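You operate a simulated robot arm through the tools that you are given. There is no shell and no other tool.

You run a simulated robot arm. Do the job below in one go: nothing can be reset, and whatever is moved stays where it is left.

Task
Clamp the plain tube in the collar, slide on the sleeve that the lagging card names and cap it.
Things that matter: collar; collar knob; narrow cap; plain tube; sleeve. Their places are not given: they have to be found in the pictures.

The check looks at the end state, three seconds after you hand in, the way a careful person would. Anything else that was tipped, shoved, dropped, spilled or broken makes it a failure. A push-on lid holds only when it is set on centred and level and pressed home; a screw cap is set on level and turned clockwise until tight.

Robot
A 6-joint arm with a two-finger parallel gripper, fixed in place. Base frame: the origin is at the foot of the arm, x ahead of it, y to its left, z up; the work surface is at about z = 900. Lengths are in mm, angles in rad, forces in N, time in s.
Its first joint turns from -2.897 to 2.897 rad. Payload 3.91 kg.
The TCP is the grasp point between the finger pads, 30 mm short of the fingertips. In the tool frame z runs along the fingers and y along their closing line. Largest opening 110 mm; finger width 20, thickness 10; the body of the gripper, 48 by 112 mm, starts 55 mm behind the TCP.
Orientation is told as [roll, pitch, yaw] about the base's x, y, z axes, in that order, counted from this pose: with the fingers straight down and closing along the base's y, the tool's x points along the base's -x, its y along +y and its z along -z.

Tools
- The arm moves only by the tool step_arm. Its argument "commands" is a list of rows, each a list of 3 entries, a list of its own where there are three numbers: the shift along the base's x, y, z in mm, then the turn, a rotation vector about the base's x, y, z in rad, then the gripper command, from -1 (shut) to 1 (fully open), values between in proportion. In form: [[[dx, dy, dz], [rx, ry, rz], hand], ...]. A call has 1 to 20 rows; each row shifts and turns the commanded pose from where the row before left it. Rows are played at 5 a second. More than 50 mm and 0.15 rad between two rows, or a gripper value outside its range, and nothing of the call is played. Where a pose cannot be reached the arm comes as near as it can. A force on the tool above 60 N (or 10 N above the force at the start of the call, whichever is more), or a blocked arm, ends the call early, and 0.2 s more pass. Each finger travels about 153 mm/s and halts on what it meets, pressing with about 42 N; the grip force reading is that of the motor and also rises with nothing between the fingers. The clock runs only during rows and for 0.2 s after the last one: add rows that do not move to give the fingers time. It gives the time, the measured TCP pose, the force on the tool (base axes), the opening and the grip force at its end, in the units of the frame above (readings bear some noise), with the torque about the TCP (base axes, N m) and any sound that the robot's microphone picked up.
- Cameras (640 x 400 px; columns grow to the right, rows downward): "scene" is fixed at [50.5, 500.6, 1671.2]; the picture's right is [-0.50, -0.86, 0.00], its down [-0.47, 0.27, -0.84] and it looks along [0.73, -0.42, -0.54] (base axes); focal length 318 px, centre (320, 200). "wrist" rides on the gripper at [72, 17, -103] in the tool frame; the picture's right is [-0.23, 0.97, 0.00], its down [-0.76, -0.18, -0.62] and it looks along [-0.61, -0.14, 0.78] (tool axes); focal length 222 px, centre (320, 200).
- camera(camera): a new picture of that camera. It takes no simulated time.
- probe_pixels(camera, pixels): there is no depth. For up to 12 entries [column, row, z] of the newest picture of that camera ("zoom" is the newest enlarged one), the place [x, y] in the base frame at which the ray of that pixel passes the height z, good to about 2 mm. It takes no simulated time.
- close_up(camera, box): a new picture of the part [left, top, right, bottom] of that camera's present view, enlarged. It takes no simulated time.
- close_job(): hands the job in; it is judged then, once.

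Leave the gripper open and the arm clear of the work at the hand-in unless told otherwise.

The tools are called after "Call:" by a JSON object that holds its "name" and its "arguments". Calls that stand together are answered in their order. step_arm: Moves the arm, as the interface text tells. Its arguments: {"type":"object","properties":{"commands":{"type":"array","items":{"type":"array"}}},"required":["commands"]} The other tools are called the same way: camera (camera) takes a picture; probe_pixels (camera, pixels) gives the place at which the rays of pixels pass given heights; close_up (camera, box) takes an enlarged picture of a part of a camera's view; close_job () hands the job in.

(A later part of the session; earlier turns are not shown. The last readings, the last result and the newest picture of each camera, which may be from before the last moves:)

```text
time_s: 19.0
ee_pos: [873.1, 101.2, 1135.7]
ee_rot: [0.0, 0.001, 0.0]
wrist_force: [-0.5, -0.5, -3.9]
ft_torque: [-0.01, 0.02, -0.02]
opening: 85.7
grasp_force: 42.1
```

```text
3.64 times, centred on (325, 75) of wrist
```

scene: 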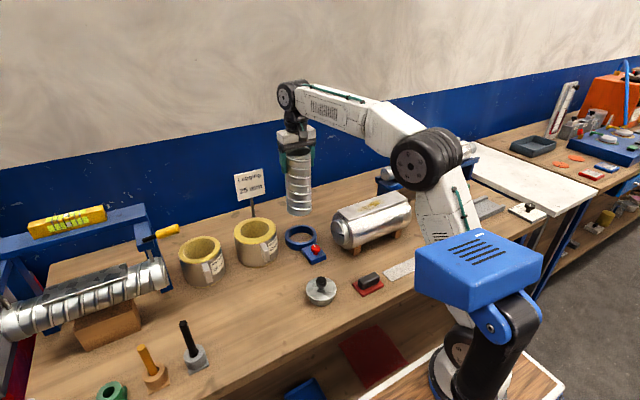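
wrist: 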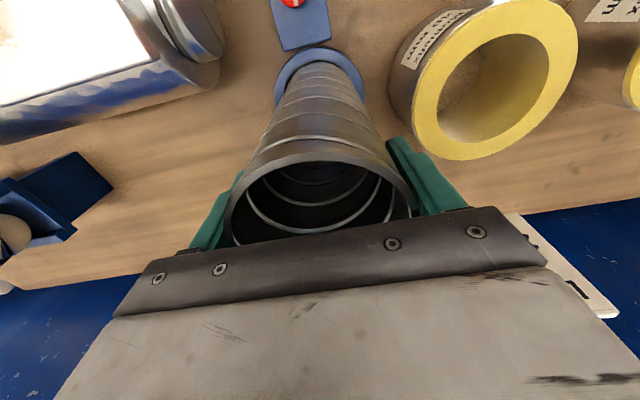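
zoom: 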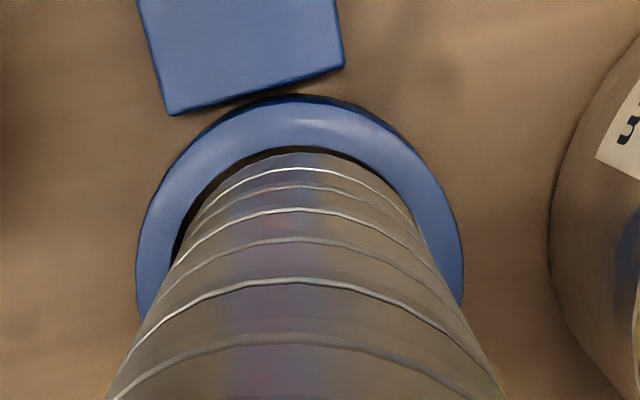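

The tube hangs about 20 mm above the ring and looks nearly concentric. I probe tube bottom and ring edges in enlarged views.

Call:
{"name": "probe_pixels", "arguments": {"camera": "zoom", "pixels": [[290, 153, 950], [270, 155, 950], [310, 153, 950], [305, 147, 930], [280, 150, 930], [290, 95, 930], [136, 270, 930], [463, 270, 930]]}}

Call:
{"name": "close_up", "arguments": {"camera": "scene", "box": [280, 215, 328, 255]}}

```text
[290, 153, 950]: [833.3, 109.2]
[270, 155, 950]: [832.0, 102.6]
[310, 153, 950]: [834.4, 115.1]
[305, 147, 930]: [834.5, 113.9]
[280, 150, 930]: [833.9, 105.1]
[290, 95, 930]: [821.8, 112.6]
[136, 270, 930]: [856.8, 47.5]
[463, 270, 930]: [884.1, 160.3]
```

```text
10.00 times, centred on (304, 235) of scene
```

zoom: 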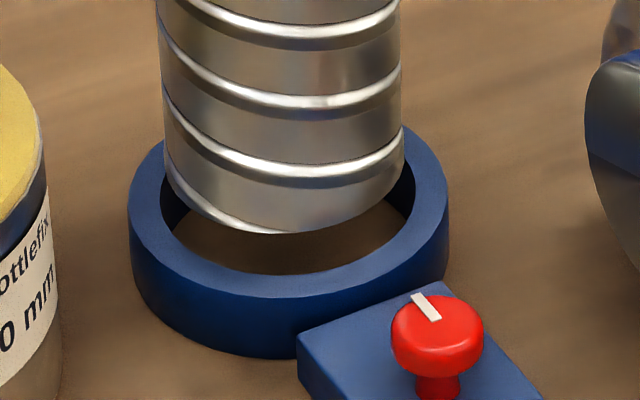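

The tube centre comes out at about x 875, y 101; I check the ring's edge more finely in the fixed camera to get the offset between tube and ring.

Call:
{"name": "close_up", "arguments": {"camera": "scene", "box": [284, 220, 324, 245]}}

```text
16.00 times, centred on (304, 232) of scene
```

zoom: 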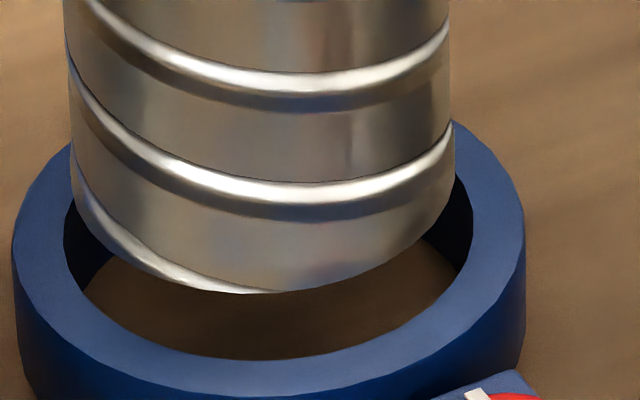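

Call:
{"name": "probe_pixels", "arguments": {"camera": "zoom", "pixels": [[64, 240, 930], [85, 292, 930], [140, 334, 930], [200, 354, 930], [268, 361, 930], [340, 350, 930], [400, 325, 930], [445, 290, 930], [470, 245, 930], [12, 250, 930], [524, 235, 930], [80, 355, 930]]}}

Call:
{"name": "probe_pixels", "arguments": {"camera": "zoom", "pixels": [[74, 195, 950], [100, 232, 950], [160, 273, 950], [230, 292, 950], [300, 290, 950], [380, 264, 950], [430, 232, 950], [453, 197, 950]]}}

```text
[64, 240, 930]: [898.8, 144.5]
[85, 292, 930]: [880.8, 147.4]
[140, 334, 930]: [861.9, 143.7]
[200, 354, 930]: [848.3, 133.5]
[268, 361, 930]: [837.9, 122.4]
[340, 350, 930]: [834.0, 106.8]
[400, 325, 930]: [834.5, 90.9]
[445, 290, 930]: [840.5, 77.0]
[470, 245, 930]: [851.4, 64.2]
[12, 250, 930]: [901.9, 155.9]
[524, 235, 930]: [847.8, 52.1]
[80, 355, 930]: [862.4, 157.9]
```

```text
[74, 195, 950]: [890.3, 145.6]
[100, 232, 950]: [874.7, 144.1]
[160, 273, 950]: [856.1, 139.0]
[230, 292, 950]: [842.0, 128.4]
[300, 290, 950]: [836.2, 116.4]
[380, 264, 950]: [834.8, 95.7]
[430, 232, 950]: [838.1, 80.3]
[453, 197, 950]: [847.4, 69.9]
```

Ring fits a circle at (880,100.5) with inner radius ≈46.5; tube bottom centre is at about (876,101.5). I shift +4 in x and −0.7 in y, lower 12 mm and look again.

Call:
{"name": "step_arm", "arguments": {"commands": [[[4, -0.7, 0], [0, 0, 0], -1], [[0, 0, -6], [0, 0, 0], -1], [[0, 0, -6], [0, 0, 0], -1], [[0, 0, 0], [0, 0, 0], -1], [[0, 0, 0], [0, 0, 0], -1]]}}

Call:
{"name": "close_up", "arguments": {"camera": "wrist", "box": [270, 20, 380, 100]}}

Call:
{"name": "close_up", "arguments": {"camera": "scene", "box": [284, 225, 324, 250]}}

```text
time_s: 20.2
ee_pos: [877.3, 101.4, 1122.6]
ee_rot: [0.0, 0.0, -0.001]
wrist_force: [-0.4, -0.6, -3.2]
ft_torque: [0.01, 0.0, -0.02]
opening: 85.9
grasp_force: 42.1
```

```text
5.00 times, centred on (325, 60) of wrist
```

zoom: 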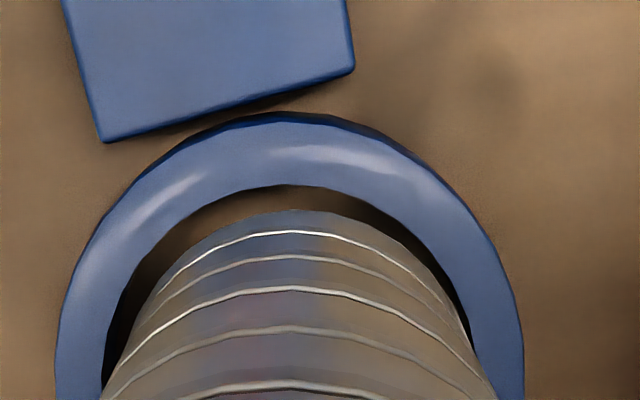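

```text
16.00 times, centred on (304, 238) of scene
```

zoom: 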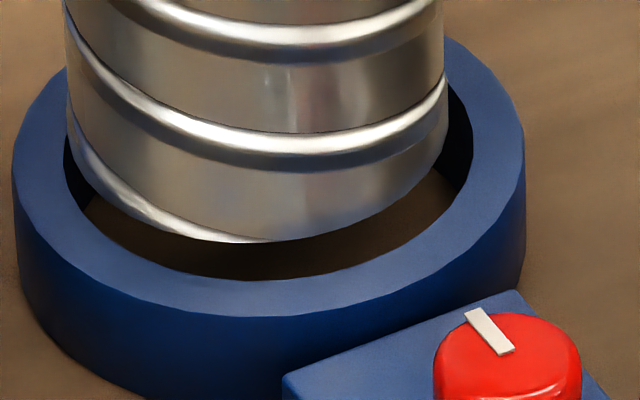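

I compare the gaps: the near gap is about 3 mm, but sideways the tube seems shifted left in the fixed camera view. I probe the edges again in this zoom.

Call:
{"name": "probe_pixels", "arguments": {"camera": "zoom", "pixels": [[64, 165, 930], [85, 213, 930], [140, 254, 930], [200, 273, 930], [268, 280, 930], [340, 270, 930], [400, 245, 930], [445, 210, 930], [470, 165, 930]]}}

Call:
{"name": "probe_pixels", "arguments": {"camera": "zoom", "pixels": [[69, 145, 939], [78, 170, 939], [110, 200, 939], [160, 226, 939], [230, 243, 939], [300, 240, 939], [370, 217, 939], [420, 182, 939], [443, 150, 939]]}}

```text
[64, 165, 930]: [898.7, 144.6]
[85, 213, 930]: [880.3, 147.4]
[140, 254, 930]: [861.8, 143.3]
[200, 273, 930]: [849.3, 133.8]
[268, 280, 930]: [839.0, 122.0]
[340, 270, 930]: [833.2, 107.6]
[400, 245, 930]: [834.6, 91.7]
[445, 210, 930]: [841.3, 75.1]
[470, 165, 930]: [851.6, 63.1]
```

```text
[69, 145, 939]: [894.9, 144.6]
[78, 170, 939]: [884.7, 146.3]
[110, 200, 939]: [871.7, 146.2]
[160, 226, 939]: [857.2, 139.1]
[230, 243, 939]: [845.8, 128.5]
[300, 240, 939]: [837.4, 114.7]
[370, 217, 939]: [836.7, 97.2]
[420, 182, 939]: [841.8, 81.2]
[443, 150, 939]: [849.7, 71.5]
```

The tube is about (0.5, 1.4) mm off the ring axis; I correct that and lower 15 mm into the ring, watching the force.

Call:
{"name": "step_arm", "arguments": {"commands": [[[-0.4, -1.4, 0], [0, 0, 0], -1], [[0, 0, -3], [0, 0, 0], -1], [[0, 0, -3], [0, 0, 0], -1], [[0, 0, -3], [0, 0, 0], -1], [[0, 0, -3], [0, 0, 0], -1], [[0, 0, -3], [0, 0, 0], -1], [[0, 0, 0], [0, 0, 0], -1]]}}

Call:
{"name": "close_up", "arguments": {"camera": "scene", "box": [284, 225, 324, 250]}}

Call:
{"name": "close_up", "arguments": {"camera": "wrist", "box": [270, 20, 380, 100]}}

```text
time_s: 21.8
ee_pos: [875.7, 100.7, 1108.5]
ee_rot: [0.001, -0.001, -0.001]
wrist_force: [-0.1, 0.4, -3.1]
ft_torque: [0.01, 0.02, -0.01]
opening: 85.8
grasp_force: 41.7
```

```text
16.00 times, centred on (304, 238) of scene
```

zoom: 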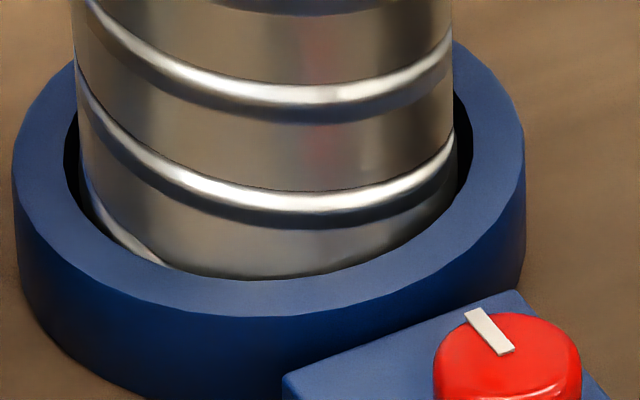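

```text
5.00 times, centred on (325, 60) of wrist
```

zoom: 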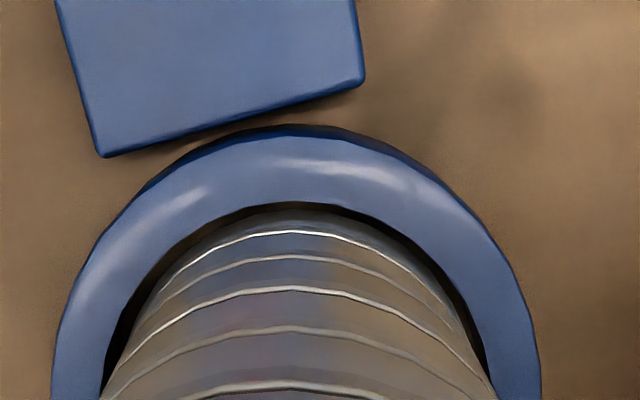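

The tube is inside the ring with gaps all round. I lower the remaining ~23 mm, slowly at the end.

Call:
{"name": "step_arm", "arguments": {"commands": [[[0, 0, -5], [0, 0, 0], -1], [[0, 0, -5], [0, 0, 0], -1], [[0, 0, -5], [0, 0, 0], -1], [[0, 0, -4], [0, 0, 0], -1], [[0, 0, -1.5], [0, 0, 0], -1], [[0, 0, -1], [0, 0, 0], -1], [[0, 0, 0], [0, 0, 0], -1]]}}

```text
time_s: 23.4
ee_pos: [875.6, 101.0, 1085.8]
ee_rot: [0.001, 0.0, 0.0]
wrist_force: [-0.3, 0.2, -3.2]
ft_torque: [0.0, 0.03, 0.05]
opening: 85.6
grasp_force: 41.8
```

Force still shows the full weight of the tube; I keep lowering by half millimetres until it sits on the bench.

Call:
{"name": "step_arm", "arguments": {"commands": [[[0, 0, -0.7], [0, 0, 0], -1], [[0, 0, -0.7], [0, 0, 0], -1], [[0, 0, 0], [0, 0, 0], -1]]}}

```text
time_s: 24.2
ee_pos: [876.4, 100.6, 1084.5]
ee_rot: [-0.001, 0.001, 0.0]
wrist_force: [0.2, 0.1, -2.9]
ft_torque: [0.01, 0.0, -0.02]
opening: 85.8
grasp_force: 42.5
```

Call:
{"name": "step_arm", "arguments": {"commands": [[[0, 0, -0.8], [0, 0, 0], -1], [[0, 0, -0.8], [0, 0, 0], -1], [[0, 0, 0], [0, 0, 0], -1]]}}

Call:
{"name": "close_up", "arguments": {"camera": "scene", "box": [264, 190, 344, 250]}}

```text
time_s: 25.0
ee_pos: [877.2, 101.6, 1084.5]
ee_rot: [0.0, -0.001, -0.001]
wrist_force: [-2.7, -1.6, 14.5]
ft_torque: [-0.31, 1.15, -0.07]
opening: 85.8
grasp_force: 41.9
```

```text
6.67 times, centred on (304, 220) of scene
```

zoom: 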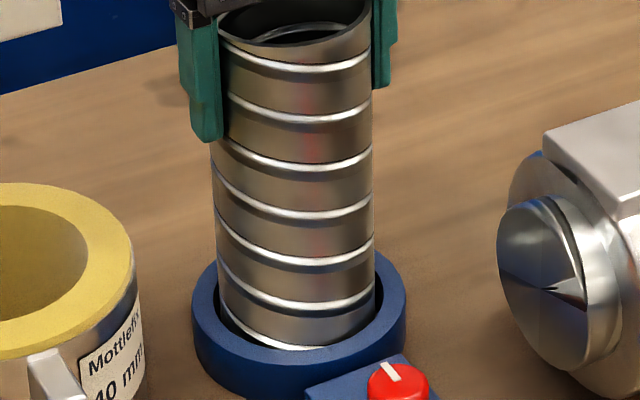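

The tube now stands on the bench inside the ring (contact force +14.5 N). I relieve the press by 1 mm and open the fingers, then rise clear.

Call:
{"name": "step_arm", "arguments": {"commands": [[[0, 0, 0.8], [0, 0, 0], -1], [[0, 0, 0], [0, 0, 0], 0.5], [[0, 0, 0], [0, 0, 0], 0.6], [[0, 0, 0], [0, 0, 0], 0.7], [[0, 0, 0], [0, 0, 0], 0.9], [[0, 0, 0], [0, 0, 0], 1], [[0, 0, 0], [0, 0, 0], 1]]}}

Call:
{"name": "camera", "arguments": {"camera": "wrist"}}

Call:
{"name": "close_up", "arguments": {"camera": "scene", "box": [264, 180, 344, 240]}}

```text
time_s: 26.6
ee_pos: [875.8, 100.4, 1085.2]
ee_rot: [0.0, 0.0, 0.001]
wrist_force: [-1.2, -0.2, -0.4]
ft_torque: [0.01, 0.02, -0.01]
opening: 110.1
grasp_force: 0.0
```

```text
taken
```

wrist: 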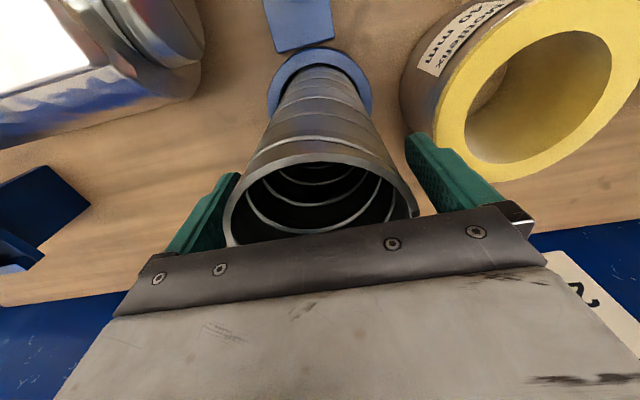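

```text
6.67 times, centred on (304, 210) of scene
```

zoom: 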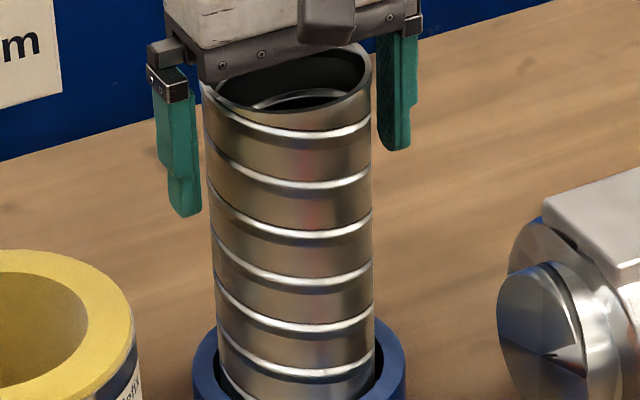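

Released. The tube stands. I rise straight up 130 mm, then look at the tube in the collar.

Call:
{"name": "step_arm", "arguments": {"commands": [[[0, 0, 10], [0, 0, 0], 1], [[0, 0, 20], [0, 0, 0], 1], [[0, 0, 25], [0, 0, 0], 1], [[0, 0, 25], [0, 0, 0], 1], [[0, 0, 25], [0, 0, 0], 1], [[0, 0, 25], [0, 0, 0], 1], [[0, 0, 0], [0, 0, 0], 1]]}}

Call:
{"name": "close_up", "arguments": {"camera": "scene", "box": [264, 180, 344, 260]}}

Call:
{"name": "camera", "arguments": {"camera": "wrist"}}

```text
time_s: 28.2
ee_pos: [877.3, 101.7, 1213.8]
ee_rot: [-0.001, 0.0, 0.0]
wrist_force: [0.5, 0.9, -0.6]
ft_torque: [0.0, 0.02, 0.02]
opening: 109.8
grasp_force: 0.1
```

```text
5.00 times, centred on (304, 220) of scene
```

zoom: 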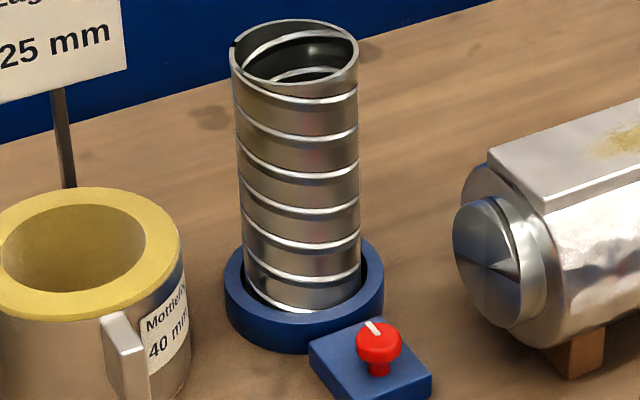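

```text
taken
```

wrist: 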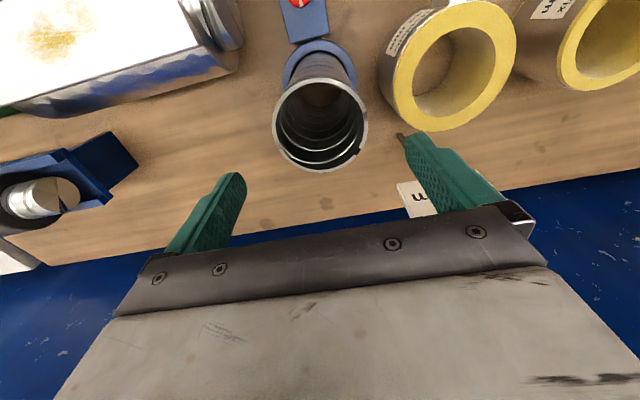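

The tube stands upright in the collar. Now the knob: I move back to about (700,101,1180) for a close look at it.

Call:
{"name": "step_arm", "arguments": {"commands": [[[-30, 0, 0], [0, 0, 0], 1], [[-30, 0, 0], [0, 0, 0], 1], [[-30, 0, 0], [0, 0, 0], 1], [[-30, 0, -10], [0, 0, 0], 0.5], [[-30, 0, -10], [0, 0, 0], 0], [[-27, 0, -10], [0, 0, 0], 0], [[0, 0, 0], [0, 0, 0], 0]]}}

Call:
{"name": "camera", "arguments": {"camera": "wrist"}}

Call:
{"name": "close_up", "arguments": {"camera": "wrist", "box": [260, 80, 400, 200]}}

```text
time_s: 29.8
ee_pos: [698.9, 100.5, 1185.2]
ee_rot: [0.0, 0.001, -0.001]
wrist_force: [0.0, 0.7, 0.7]
ft_torque: [-0.02, -0.02, -0.01]
opening: 55.1
grasp_force: 0.0
```

```text
taken
```

wrist: 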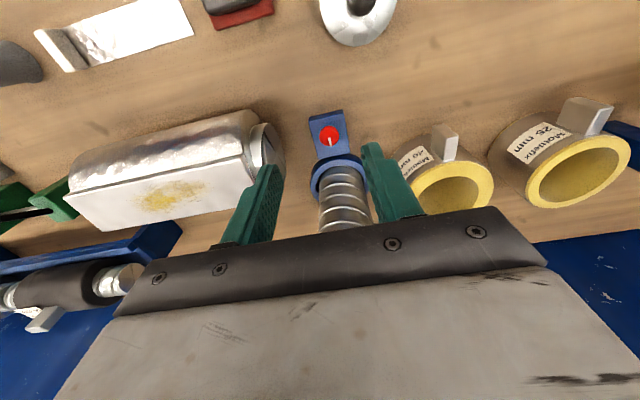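

```text
3.33 times, centred on (330, 140) of wrist
```

zoom: 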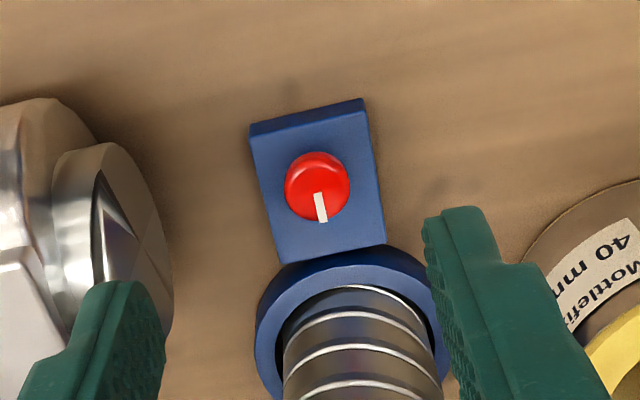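

Knob seen at zoom (318,191). I probe its top centre and sides and the tank's end.

Call:
{"name": "probe_pixels", "arguments": {"camera": "zoom", "pixels": [[318, 191, 945], [318, 191, 950], [318, 191, 955], [286, 192, 950], [349, 188, 950], [318, 158, 950], [319, 223, 950], [172, 250, 950], [160, 200, 950], [250, 128, 918], [365, 105, 918]]}}

Call:
{"name": "close_up", "arguments": {"camera": "scene", "box": [300, 235, 332, 265]}}

```text
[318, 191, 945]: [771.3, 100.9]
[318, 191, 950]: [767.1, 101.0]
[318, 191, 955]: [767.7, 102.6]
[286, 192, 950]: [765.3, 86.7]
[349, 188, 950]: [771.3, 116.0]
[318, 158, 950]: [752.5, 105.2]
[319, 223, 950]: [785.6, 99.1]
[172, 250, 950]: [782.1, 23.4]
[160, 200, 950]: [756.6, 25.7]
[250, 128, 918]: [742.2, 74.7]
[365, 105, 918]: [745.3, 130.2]
```

```text
13.33 times, centred on (316, 250) of scene
```

zoom: 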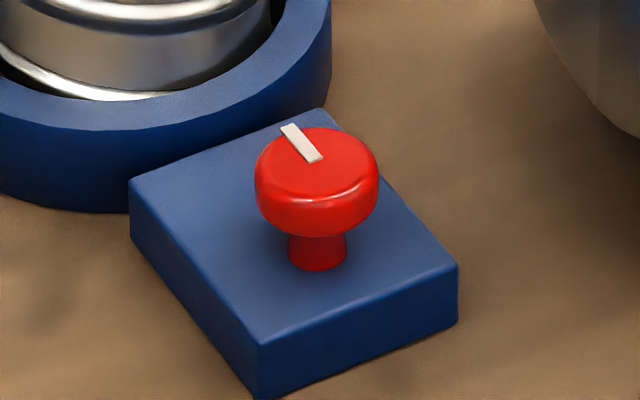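

Knob centre ≈ (769,101.5), top ≈ 950, diameter ≈ 30. Before rotating the hand there, I estimate the tank's top height from the plate's far corner in both views.

Call:
{"name": "camera", "arguments": {"camera": "scene"}}

Call:
{"name": "close_up", "arguments": {"camera": "scene", "box": [320, 180, 420, 260]}}

Call:
{"name": "probe_pixels", "arguments": {"camera": "wrist", "pixels": [[256, 184, 980], [256, 184, 1000], [256, 184, 1020], [240, 112, 980], [240, 112, 1000], [240, 112, 1020]]}}

Call:
{"name": "probe_pixels", "arguments": {"camera": "scene", "pixels": [[338.1, 211.4, 980], [338.1, 211.4, 1000], [338.1, 211.4, 1020]]}}

```text
taken
```

scene: 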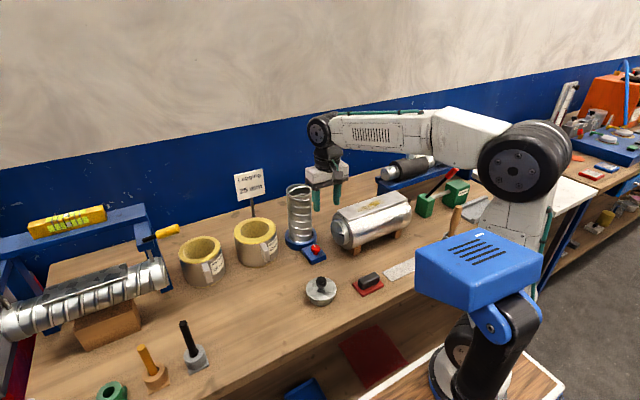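

```text
5.00 times, centred on (370, 220) of scene
```

zoom: 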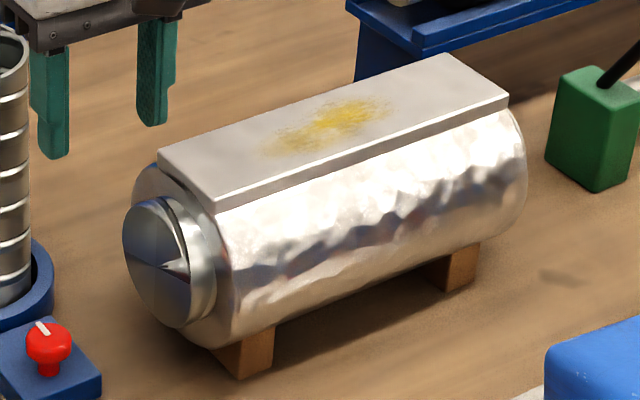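

```text
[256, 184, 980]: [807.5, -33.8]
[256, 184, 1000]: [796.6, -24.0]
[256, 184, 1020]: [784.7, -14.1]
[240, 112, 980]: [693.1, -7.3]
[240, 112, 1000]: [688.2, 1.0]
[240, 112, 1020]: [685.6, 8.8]
```

```text
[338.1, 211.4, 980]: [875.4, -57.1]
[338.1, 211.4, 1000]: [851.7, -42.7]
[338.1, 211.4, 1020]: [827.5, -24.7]
```

Call:
{"name": "close_up", "arguments": {"camera": "wrist", "box": [50, 90, 290, 240]}}

Call:
{"name": "probe_pixels", "arguments": {"camera": "wrist", "pixels": [[243, 155, 1000], [243, 155, 1020], [243, 155, 1040], [243, 155, 1060]]}}

Call:
{"name": "probe_pixels", "arguments": {"camera": "scene", "pixels": [[349, 221, 1000], [349, 221, 1020], [349, 221, 1040], [349, 221, 1060], [337.6, 210.4, 1040], [337.6, 210.4, 1060]]}}

```text
2.67 times, centred on (170, 165) of wrist
```

zoom: 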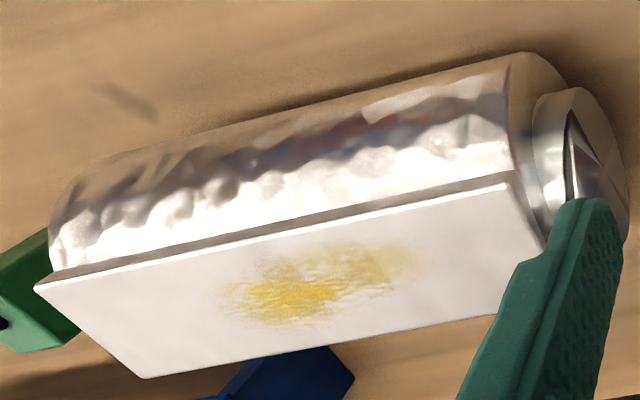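

```text
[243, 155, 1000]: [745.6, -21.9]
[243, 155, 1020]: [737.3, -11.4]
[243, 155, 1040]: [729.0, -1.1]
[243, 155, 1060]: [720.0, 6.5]
```

```text
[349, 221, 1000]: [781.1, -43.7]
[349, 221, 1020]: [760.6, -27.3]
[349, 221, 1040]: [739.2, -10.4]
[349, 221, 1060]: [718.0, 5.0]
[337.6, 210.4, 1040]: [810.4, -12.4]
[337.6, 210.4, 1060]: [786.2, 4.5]
```

The tank's plate top is at z≈1055, ending at y≈5, so the hand over the knob (y ≥ 40) clears it. I move above the knob, turning the hand +0.9 rad first so that I can then turn it clockwise a long way.

Call:
{"name": "step_arm", "arguments": {"commands": [[[14, 0.2, 0], [0, 0, 0.15], 0], [[14, 0.2, 0], [0, 0, 0.15], 0], [[14, 0.2, 0], [0, 0, 0.15], 0], [[14, 0.2, -10], [0, 0, 0.15], 0], [[14, 0.2, -20], [0, 0, 0.15], 0], [[0, 0, -25], [0, 0, 0.15], 0], [[0, 0, -25], [0, 0, 0], 0], [[0, 0, 0], [0, 0, 0], 0]]}}

Call:
{"name": "camera", "arguments": {"camera": "wrist"}}

Call:
{"name": "close_up", "arguments": {"camera": "scene", "box": [260, 160, 380, 270]}}

```text
time_s: 31.6
ee_pos: [769.2, 101.8, 1106.0]
ee_rot: [0.001, 0.0, 0.901]
wrist_force: [0.8, 0.4, 0.1]
ft_torque: [-0.04, 0.05, 0.01]
opening: 54.9
grasp_force: 0.0
```

```text
taken
```

wrist: 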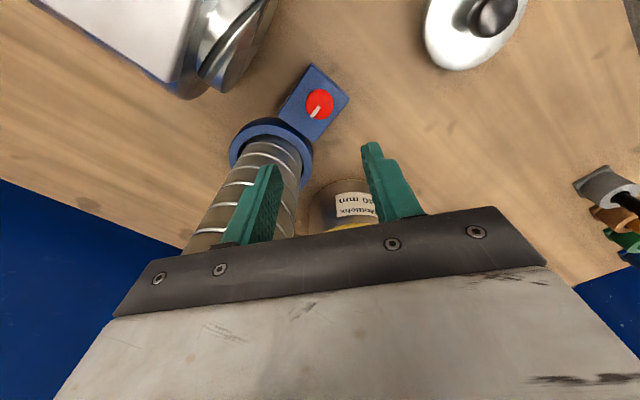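

```text
3.64 times, centred on (320, 215) of scene
```

zoom: 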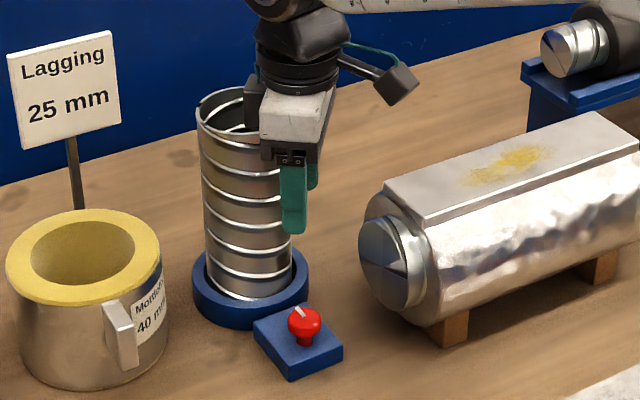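

The hand is turned and over the knob. I lower 100 mm and check the distance between hand and tube.

Call:
{"name": "step_arm", "arguments": {"commands": [[[0, 0, -25], [0, 0, 0], 0], [[0, 0, -25], [0, 0, 0], 0], [[0, 0, -25], [0, 0, 0], 0], [[0, 0, -25], [0, 0, 0], 0], [[0, 0, 0], [0, 0, 0], 0]]}}

Call:
{"name": "close_up", "arguments": {"camera": "scene", "box": [270, 170, 370, 270]}}

Call:
{"name": "camera", "arguments": {"camera": "wrist"}}

```text
time_s: 32.8
ee_pos: [768.6, 102.7, 1005.3]
ee_rot: [0.001, 0.0, 0.901]
wrist_force: [-0.1, 0.1, 0.3]
ft_torque: [-0.04, 0.02, -0.02]
opening: 55.1
grasp_force: 0.1
```

```text
4.00 times, centred on (320, 220) of scene
```

zoom: 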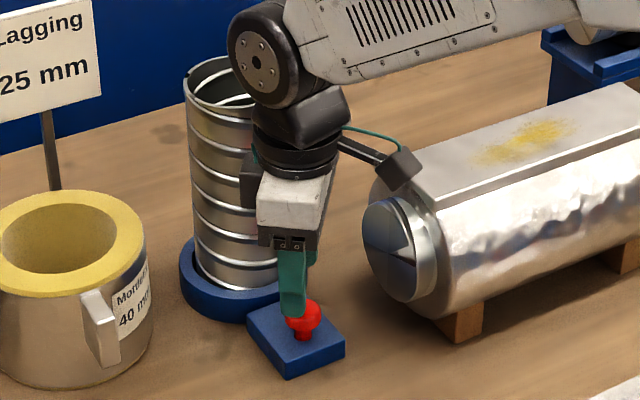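

```text
taken
```

wrist: 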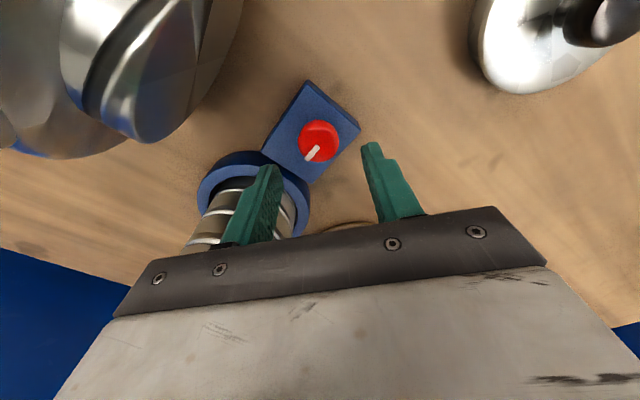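

The hand clears the tube, but the round wrist joint appears near the tube's top in the picture, so I probe its position at several heights.

Call:
{"name": "camera", "arguments": {"camera": "scene"}}

Call:
{"name": "probe_pixels", "arguments": {"camera": "scene", "pixels": [[304.3, 185.5, 1120], [304.3, 185.5, 1150], [304.3, 185.5, 1180], [304.3, 185.5, 1200], [304.3, 185.5, 1220], [304.3, 197, 1120], [304.3, 197, 1150], [304.3, 197, 1180], [312, 212, 1100], [312, 212, 1120], [304, 205, 1120], [304, 205, 1100]]}}

Call:
{"name": "close_up", "arguments": {"camera": "scene", "box": [280, 165, 344, 225]}}

```text
taken
```

scene: 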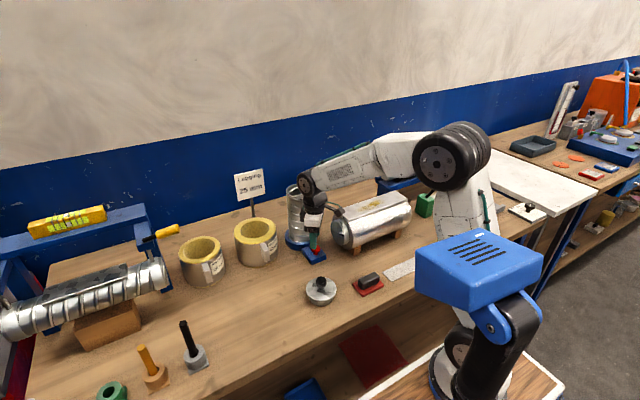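

```text
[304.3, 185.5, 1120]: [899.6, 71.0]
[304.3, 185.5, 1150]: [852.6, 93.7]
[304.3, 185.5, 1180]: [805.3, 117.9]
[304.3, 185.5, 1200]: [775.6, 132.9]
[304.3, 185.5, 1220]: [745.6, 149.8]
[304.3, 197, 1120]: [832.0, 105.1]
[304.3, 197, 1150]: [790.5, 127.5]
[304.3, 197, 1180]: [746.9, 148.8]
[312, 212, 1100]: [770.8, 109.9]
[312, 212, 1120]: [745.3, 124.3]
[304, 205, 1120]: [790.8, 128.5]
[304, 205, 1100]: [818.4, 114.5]
```

```text
6.67 times, centred on (312, 195) of scene
```

zoom: 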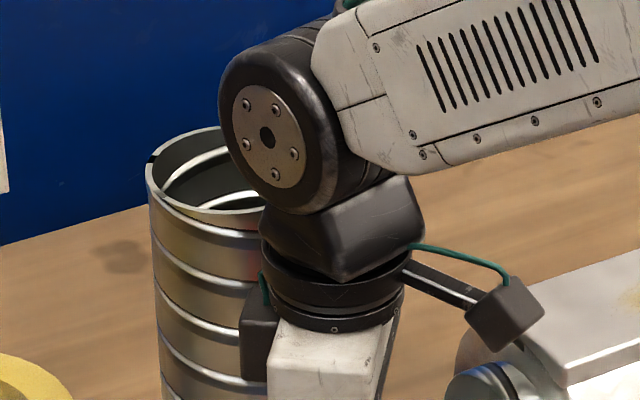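

The wrist joint sits at about (775,133) with enough room to the tube. I lower 43 mm so that the tips reach z≈932 around the knob head, then close gently.

Call:
{"name": "step_arm", "arguments": {"commands": [[[0, -0.5, -15], [0, 0, 0], 0], [[0, 0, -14], [0, 0, 0], 0], [[0, 0, -14], [0, 0, 0], 0], [[0, 0, 0], [0, 0, 0], 0]]}}

Call:
{"name": "camera", "arguments": {"camera": "wrist"}}

Call:
{"name": "close_up", "arguments": {"camera": "scene", "box": [280, 205, 344, 265]}}

```text
time_s: 33.8
ee_pos: [768.4, 100.8, 960.6]
ee_rot: [-0.001, 0.001, 0.9]
wrist_force: [0.1, 0.9, 1.1]
ft_torque: [0.01, 0.0, 0.02]
opening: 54.9
grasp_force: 0.0
```

```text
taken
```

wrist: 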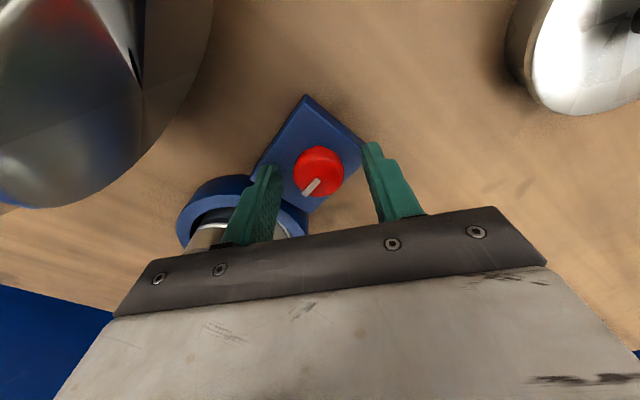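

```text
6.67 times, centred on (312, 235) of scene
```

zoom: 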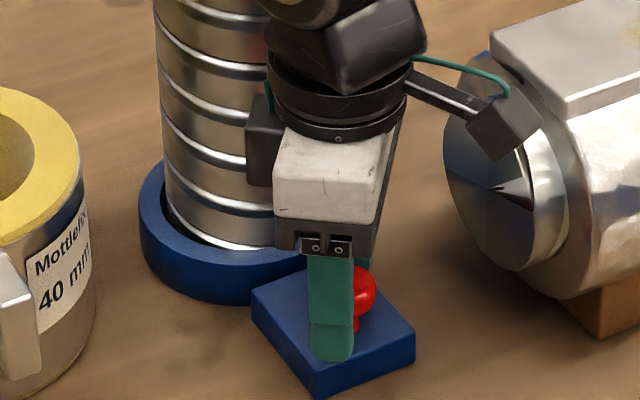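

The knob is between the fingers. I close step by step onto it.

Call:
{"name": "step_arm", "arguments": {"commands": [[[0, 0, 0], [0, 0, 0], -0.2], [[0, 0, 0], [0, 0, 0], -0.35], [[0, 0, 0], [0, 0, 0], -0.42], [[0, 0, 0], [0, 0, 0], -0.5], [[0, 0, 0], [0, 0, 0], -1], [[0, 0, 0], [0, 0, 0], -1]]}}

Call:
{"name": "camera", "arguments": {"camera": "wrist"}}

```text
time_s: 35.2
ee_pos: [767.6, 99.9, 962.5]
ee_rot: [0.0, -0.002, 0.902]
wrist_force: [7.2, -3.2, 1.1]
ft_torque: [0.15, 0.22, -0.07]
opening: 31.2
grasp_force: 45.0
```

```text
taken
```

wrist: 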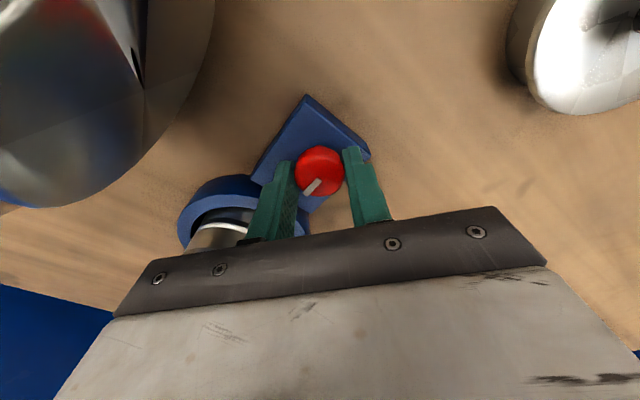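

Gripped at 31.2 mm. A side force of (7,−3) N says the hand is slightly off; I nudge it 1 mm along (+0.8,−0.6) and read again.

Call:
{"name": "step_arm", "arguments": {"commands": [[[0.8, -0.6, 0], [0, 0, 0], -1], [[0, 0, 0], [0, 0, 0], -1]]}}

```text
time_s: 35.8
ee_pos: [768.8, 99.8, 960.2]
ee_rot: [0.002, 0.0, 0.9]
wrist_force: [-7.0, 0.7, -3.8]
ft_torque: [0.39, -0.75, -0.17]
opening: 31.5
grasp_force: 44.9
```

Call:
{"name": "step_arm", "arguments": {"commands": [[[-0.4, 0.3, 0], [0, 0, 0], -1], [[0, 0, 0], [0, 0, 0], -1]]}}

```text
time_s: 36.4
ee_pos: [767.5, 101.5, 961.1]
ee_rot: [-0.001, 0.002, 0.9]
wrist_force: [-11.0, -2.2, -3.0]
ft_torque: [-0.46, 0.05, -0.14]
opening: 31.2
grasp_force: 45.2
```

Readings jitter around a few newtons, so the hand is centred enough. I turn clockwise (negative about z) 0.45 rad and read torque and force.

Call:
{"name": "step_arm", "arguments": {"commands": [[[0, 0, 0], [0, 0, -0.1], -1], [[0, 0, 0], [0, 0, -0.1], -1], [[0, 0, 0], [0, 0, -0.1], -1], [[0, 0, 0], [0, 0, -0.1], -1], [[0, 0, 0], [0, 0, 0], -1]]}}

Call:
{"name": "camera", "arguments": {"camera": "wrist"}}

Call:
{"name": "close_up", "arguments": {"camera": "scene", "box": [280, 205, 344, 265]}}

```text
time_s: 37.6
ee_pos: [770.3, 100.9, 961.8]
ee_rot: [0.001, 0.004, 0.499]
wrist_force: [-15.0, -6.1, -14.0]
ft_torque: [-0.56, -0.13, -0.05]
opening: 31.3
grasp_force: 45.1
```

```text
taken
```

wrist: 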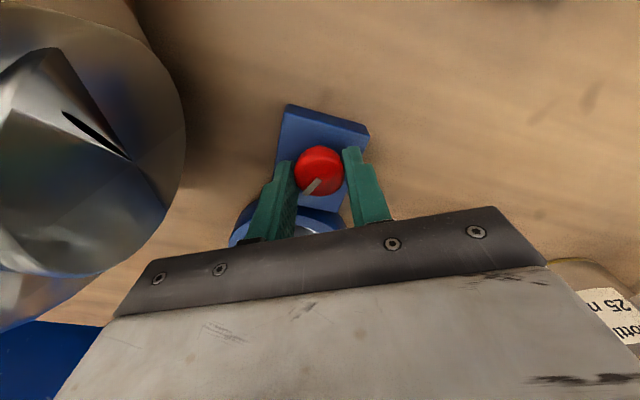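

```text
6.67 times, centred on (312, 235) of scene
```

zoom: 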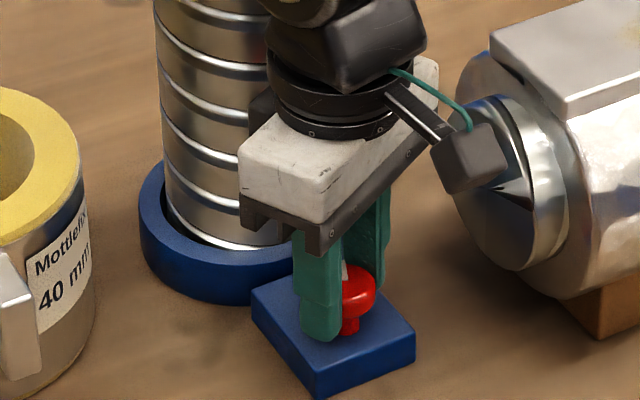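

The knob turns with the hand. Forces show it pulls down and toward −x, so I follow with a small shift while turning on.

Call:
{"name": "step_arm", "arguments": {"commands": [[[-0.6, -0.2, -0.5], [0, 0, 0], -1], [[0, 0, 0], [0, 0, -0.1], -1], [[0, 0, 0], [0, 0, -0.1], -1], [[0, 0, 0], [0, 0, -0.1], -1], [[0, 0, 0], [0, 0, 0], -1]]}}

```text
time_s: 38.8
ee_pos: [769.3, 99.6, 961.0]
ee_rot: [0.0, -0.001, 0.198]
wrist_force: [-14.9, -2.8, -5.5]
ft_torque: [-0.36, 0.38, 0.0]
opening: 31.3
grasp_force: 45.1
```

Call:
{"name": "step_arm", "arguments": {"commands": [[[-0.7, -0.1, -0.2], [0, 0, 0], -1], [[0, 0, 0], [0, 0, -0.1], -1], [[0, 0, 0], [0, 0, -0.1], -1], [[0, 0, 0], [0, 0, -0.1], -1], [[0, 0, 0], [0, 0, -0.1], -1], [[0, 0, 0], [0, 0, 0], -1]]}}

Call:
{"name": "camera", "arguments": {"camera": "wrist"}}

```text
time_s: 40.2
ee_pos: [768.9, 100.3, 960.9]
ee_rot: [0.0, -0.004, -0.203]
wrist_force: [5.7, -10.5, 4.6]
ft_torque: [-0.9, -0.68, 0.03]
opening: 31.2
grasp_force: 44.7
```

```text
taken
```

wrist: 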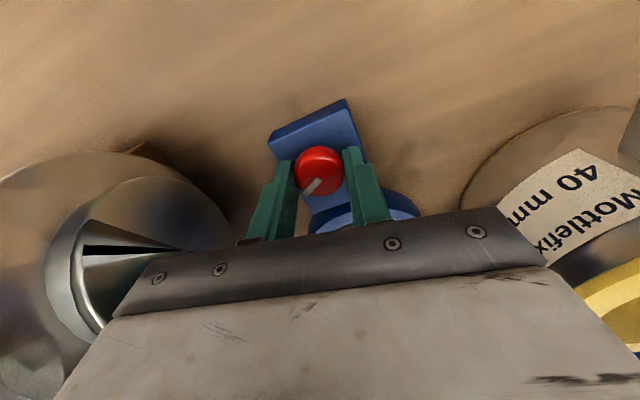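

The knob has turned 1.1 rad clockwise so far, with almost no torque. I continue to about −1.1 rad.

Call:
{"name": "step_arm", "arguments": {"commands": [[[0.2, -0.4, 0], [0, 0, 0], -1], [[0, 0, 0], [0, 0, -0.1], -1], [[0, 0, 0], [0, 0, -0.1], -1], [[0, 0, 0], [0, 0, -0.1], -1], [[0, 0, 0], [0, 0, -0.1], -1], [[0, 0, 0], [0, 0, 0], -1]]}}

Call:
{"name": "camera", "arguments": {"camera": "wrist"}}

```text
time_s: 41.6
ee_pos: [767.3, 99.6, 962.1]
ee_rot: [0.0, -0.001, -0.601]
wrist_force: [8.6, -5.9, 16.2]
ft_torque: [0.37, 0.62, 0.01]
opening: 30.9
grasp_force: 45.3
```

```text
taken
```

wrist: 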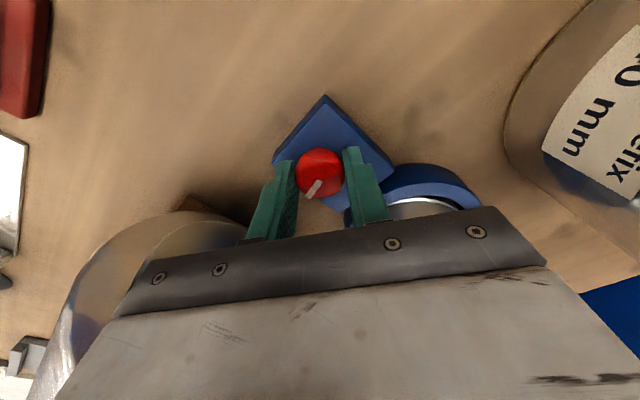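

Call:
{"name": "step_arm", "arguments": {"commands": [[[0.3, -0.3, 0.4], [0, 0, 0], -1], [[0, 0, 0], [0, 0, -0.1], -1], [[0, 0, 0], [0, 0, -0.1], -1], [[0, 0, 0], [0, 0, -0.1], -1], [[0, 0, 0], [0, 0, -0.1], -1], [[0, 0, 0], [0, 0, -0.1], -1], [[0, 0, 0], [0, 0, 0], -1]]}}

Call:
{"name": "camera", "arguments": {"camera": "wrist"}}

Call:
{"name": "close_up", "arguments": {"camera": "scene", "box": [270, 180, 350, 265]}}

```text
time_s: 43.2
ee_pos: [767.3, 100.2, 961.7]
ee_rot: [-0.001, -0.001, -1.102]
wrist_force: [-13.5, -3.3, 13.0]
ft_torque: [0.37, 0.56, 0.01]
opening: 30.7
grasp_force: 45.2
```

```text
taken
```

wrist: 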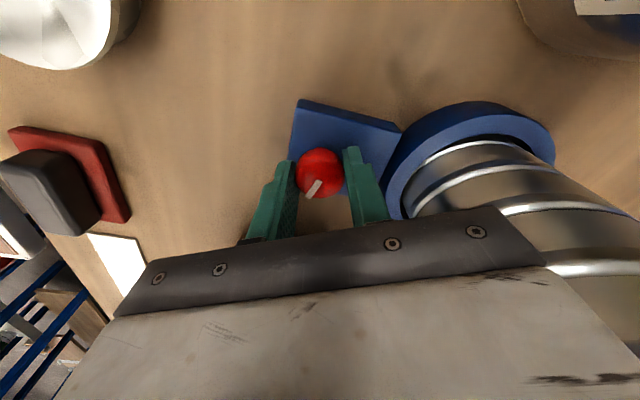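

```text
4.71 times, centred on (310, 222) of scene
```

zoom: 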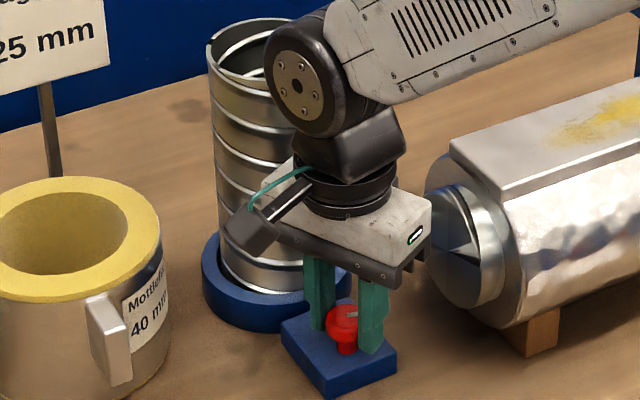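

2.0 rad turned; the mark now points to −y, still no resisting torque. I keep turning to about −1.8 rad, there is still room.

Call:
{"name": "step_arm", "arguments": {"commands": [[[-0.4, 0, 0.4], [0, 0, -0.1], -1], [[0, 0, 0], [0, 0, -0.1], -1], [[0, 0, 0], [0, 0, -0.1], -1], [[0, 0, 0], [0, 0, -0.1], -1], [[0, 0, 0], [0, 0, -0.1], -1], [[0, 0, 0], [0, 0, -0.1], -1], [[0, 0, 0], [0, 0, -0.1], -1], [[0, 0, 0], [0, 0, 0], -1]]}}

Call:
{"name": "camera", "arguments": {"camera": "wrist"}}

Call:
{"name": "close_up", "arguments": {"camera": "scene", "box": [270, 180, 350, 265]}}

```text
time_s: 45.0
ee_pos: [768.3, 100.8, 960.9]
ee_rot: [-0.002, -0.001, -1.801]
wrist_force: [-14.9, 5.1, -9.3]
ft_torque: [1.13, -0.21, -0.05]
opening: 30.7
grasp_force: 45.1
```

```text
taken
```

wrist: 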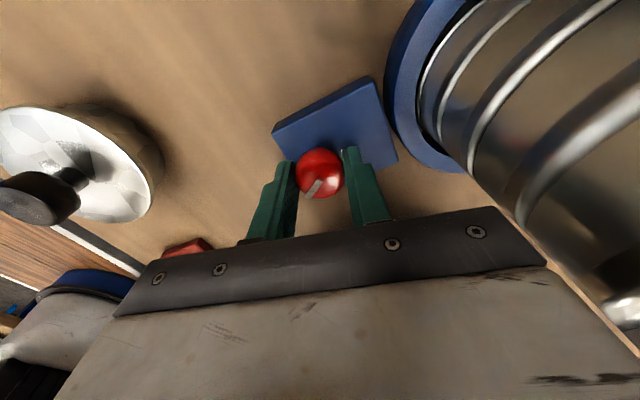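

```text
4.71 times, centred on (310, 222) of scene
```

zoom: 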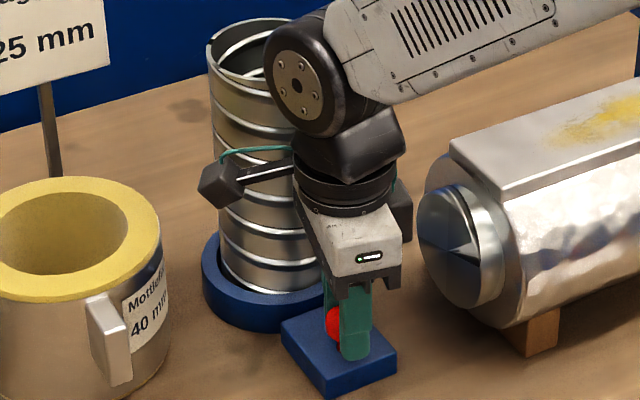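

2.7 rad in total. I open, turn the hand back by +2.7 rad (fingers free around the knob) and grip again for another turn.

Call:
{"name": "step_arm", "arguments": {"commands": [[[0, 0, 0], [0, 0, 0], -0.1], [[0, 0, 0], [0, 0, 0], -0.1], [[0, 0, 0], [0, 0, 0.15], -0.1], [[0, 0, 0], [0, 0, 0.15], -0.1], [[0, 0, 0], [0, 0, 0.15], -0.1], [[0, 0, 0], [0, 0, 0.15], -0.1], [[0, 0, 0], [0, 0, 0.15], -0.1], [[0, 0, 0], [0, 0, 0.15], -0.1], [[0, 0, 0], [0, 0, 0.15], -0.1], [[0, 0, 0], [0, 0, 0.15], -0.1], [[0, 0, 0], [0, 0, 0.15], -0.1], [[0, 0, 0], [0, 0, 0.15], -0.1], [[0, 0, 0], [0, 0, 0.15], -0.1], [[0, 0, 0], [0, 0, 0.15], -0.1], [[0, 0, 0], [0, 0, 0.15], -0.1], [[0, 0, 0], [0, 0, 0.15], -0.1], [[0, 0, 0], [0, 0, 0.15], -0.1], [[0, 0, 0], [0, 0, 0.15], -0.1], [[0, 0, 0], [0, 0, 0.15], -0.1], [[0, 0, 0], [0, 0, 0.15], -0.1]]}}

Call:
{"name": "camera", "arguments": {"camera": "wrist"}}

Call:
{"name": "close_up", "arguments": {"camera": "wrist", "box": [240, 120, 400, 240]}}

```text
time_s: 49.2
ee_pos: [768.8, 100.4, 961.5]
ee_rot: [0.0, 0.0, 0.901]
wrist_force: [0.0, 0.3, -0.9]
ft_torque: [0.01, 0.01, -0.02]
opening: 49.6
grasp_force: 0.0
```

```text
taken
```

wrist: 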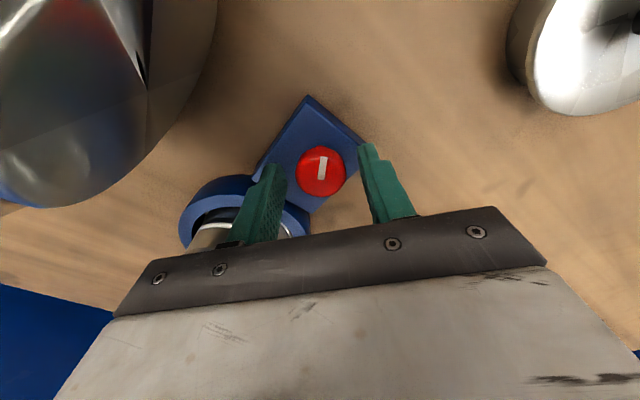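

```text
3.33 times, centred on (320, 180) of wrist
```

zoom: 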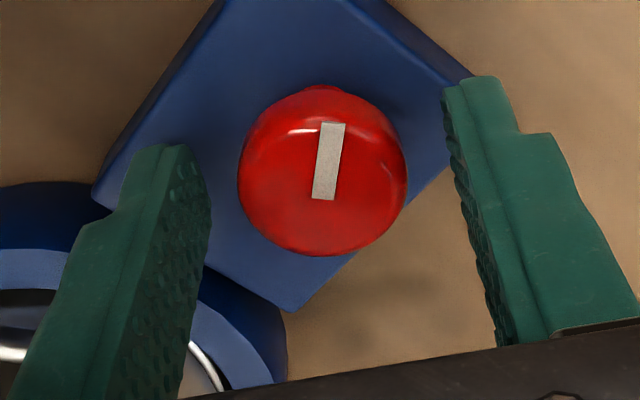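

The mark confirms the 2.7 rad turn. I grip the knob again and turn another stretch, watching the torque.

Call:
{"name": "step_arm", "arguments": {"commands": [[[0, 0, 0], [0, 0, 0], -0.35], [[0, 0, 0], [0, 0, 0], -0.45], [[0, 0, 0], [0, 0, 0], -1], [[0, 0, 0], [0, 0, 0], -1], [[0, 0, 0], [0, 0, -0.1], -1], [[0, 0, 0], [0, 0, -0.1], -1], [[0, 0, 0], [0, 0, -0.1], -1], [[0, 0, 0], [0, 0, -0.1], -1], [[0, 0, 0], [0, 0, -0.1], -1], [[0, 0, 0], [0, 0, 0], -1]]}}

Call:
{"name": "close_up", "arguments": {"camera": "wrist", "box": [240, 120, 400, 240]}}

```text
time_s: 51.4
ee_pos: [767.8, 99.9, 962.1]
ee_rot: [0.0, 0.0, 0.399]
wrist_force: [-3.8, 5.1, -1.3]
ft_torque: [0.17, 0.11, -0.01]
opening: 31.3
grasp_force: 44.7
```

```text
3.33 times, centred on (320, 180) of wrist
```

zoom: 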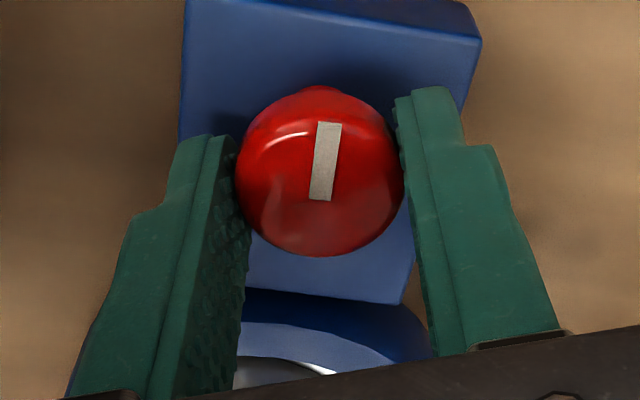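

The knob keeps following with low torque (3.2 rad total). I turn on.

Call:
{"name": "step_arm", "arguments": {"commands": [[[0, 0, 0], [0, 0, -0.1], -1], [[0, 0, 0], [0, 0, -0.1], -1], [[0, 0, 0], [0, 0, -0.1], -1], [[0, 0, 0], [0, 0, -0.1], -1], [[0, 0, 0], [0, 0, -0.1], -1], [[0, 0, 0], [0, 0, -0.1], -1], [[0, 0, 0], [0, 0, -0.1], -1], [[0, 0, 0], [0, 0, -0.1], -1], [[0, 0, 0], [0, 0, -0.1], -1], [[0, 0, 0], [0, 0, -0.1], -1], [[0, 0, 0], [0, 0, 0], -1]]}}

Call:
{"name": "close_up", "arguments": {"camera": "wrist", "box": [240, 120, 400, 240]}}

Call:
{"name": "close_up", "arguments": {"camera": "scene", "box": [270, 180, 350, 265]}}

```text
time_s: 53.8
ee_pos: [767.9, 99.2, 961.2]
ee_rot: [-0.001, -0.002, -0.601]
wrist_force: [1.0, -3.4, 0.8]
ft_torque: [-0.43, -0.25, 0.0]
opening: 31.1
grasp_force: 45.1
```

```text
3.33 times, centred on (320, 180) of wrist
```

zoom: 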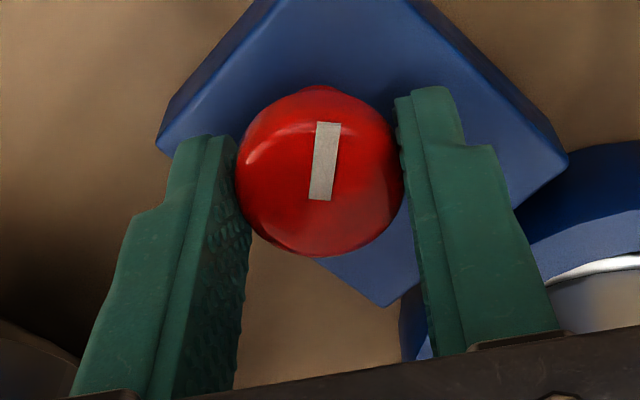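

```text
4.71 times, centred on (310, 222) of scene
```

zoom: 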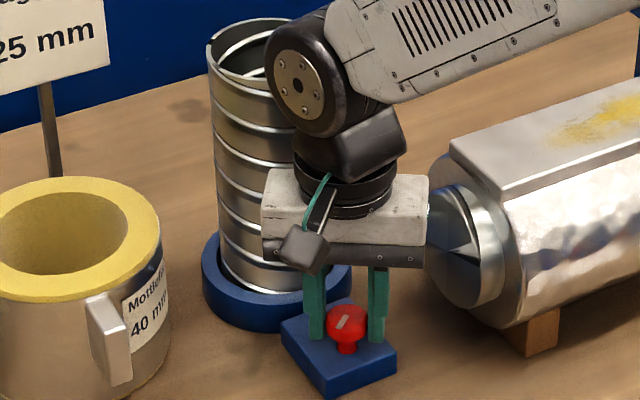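

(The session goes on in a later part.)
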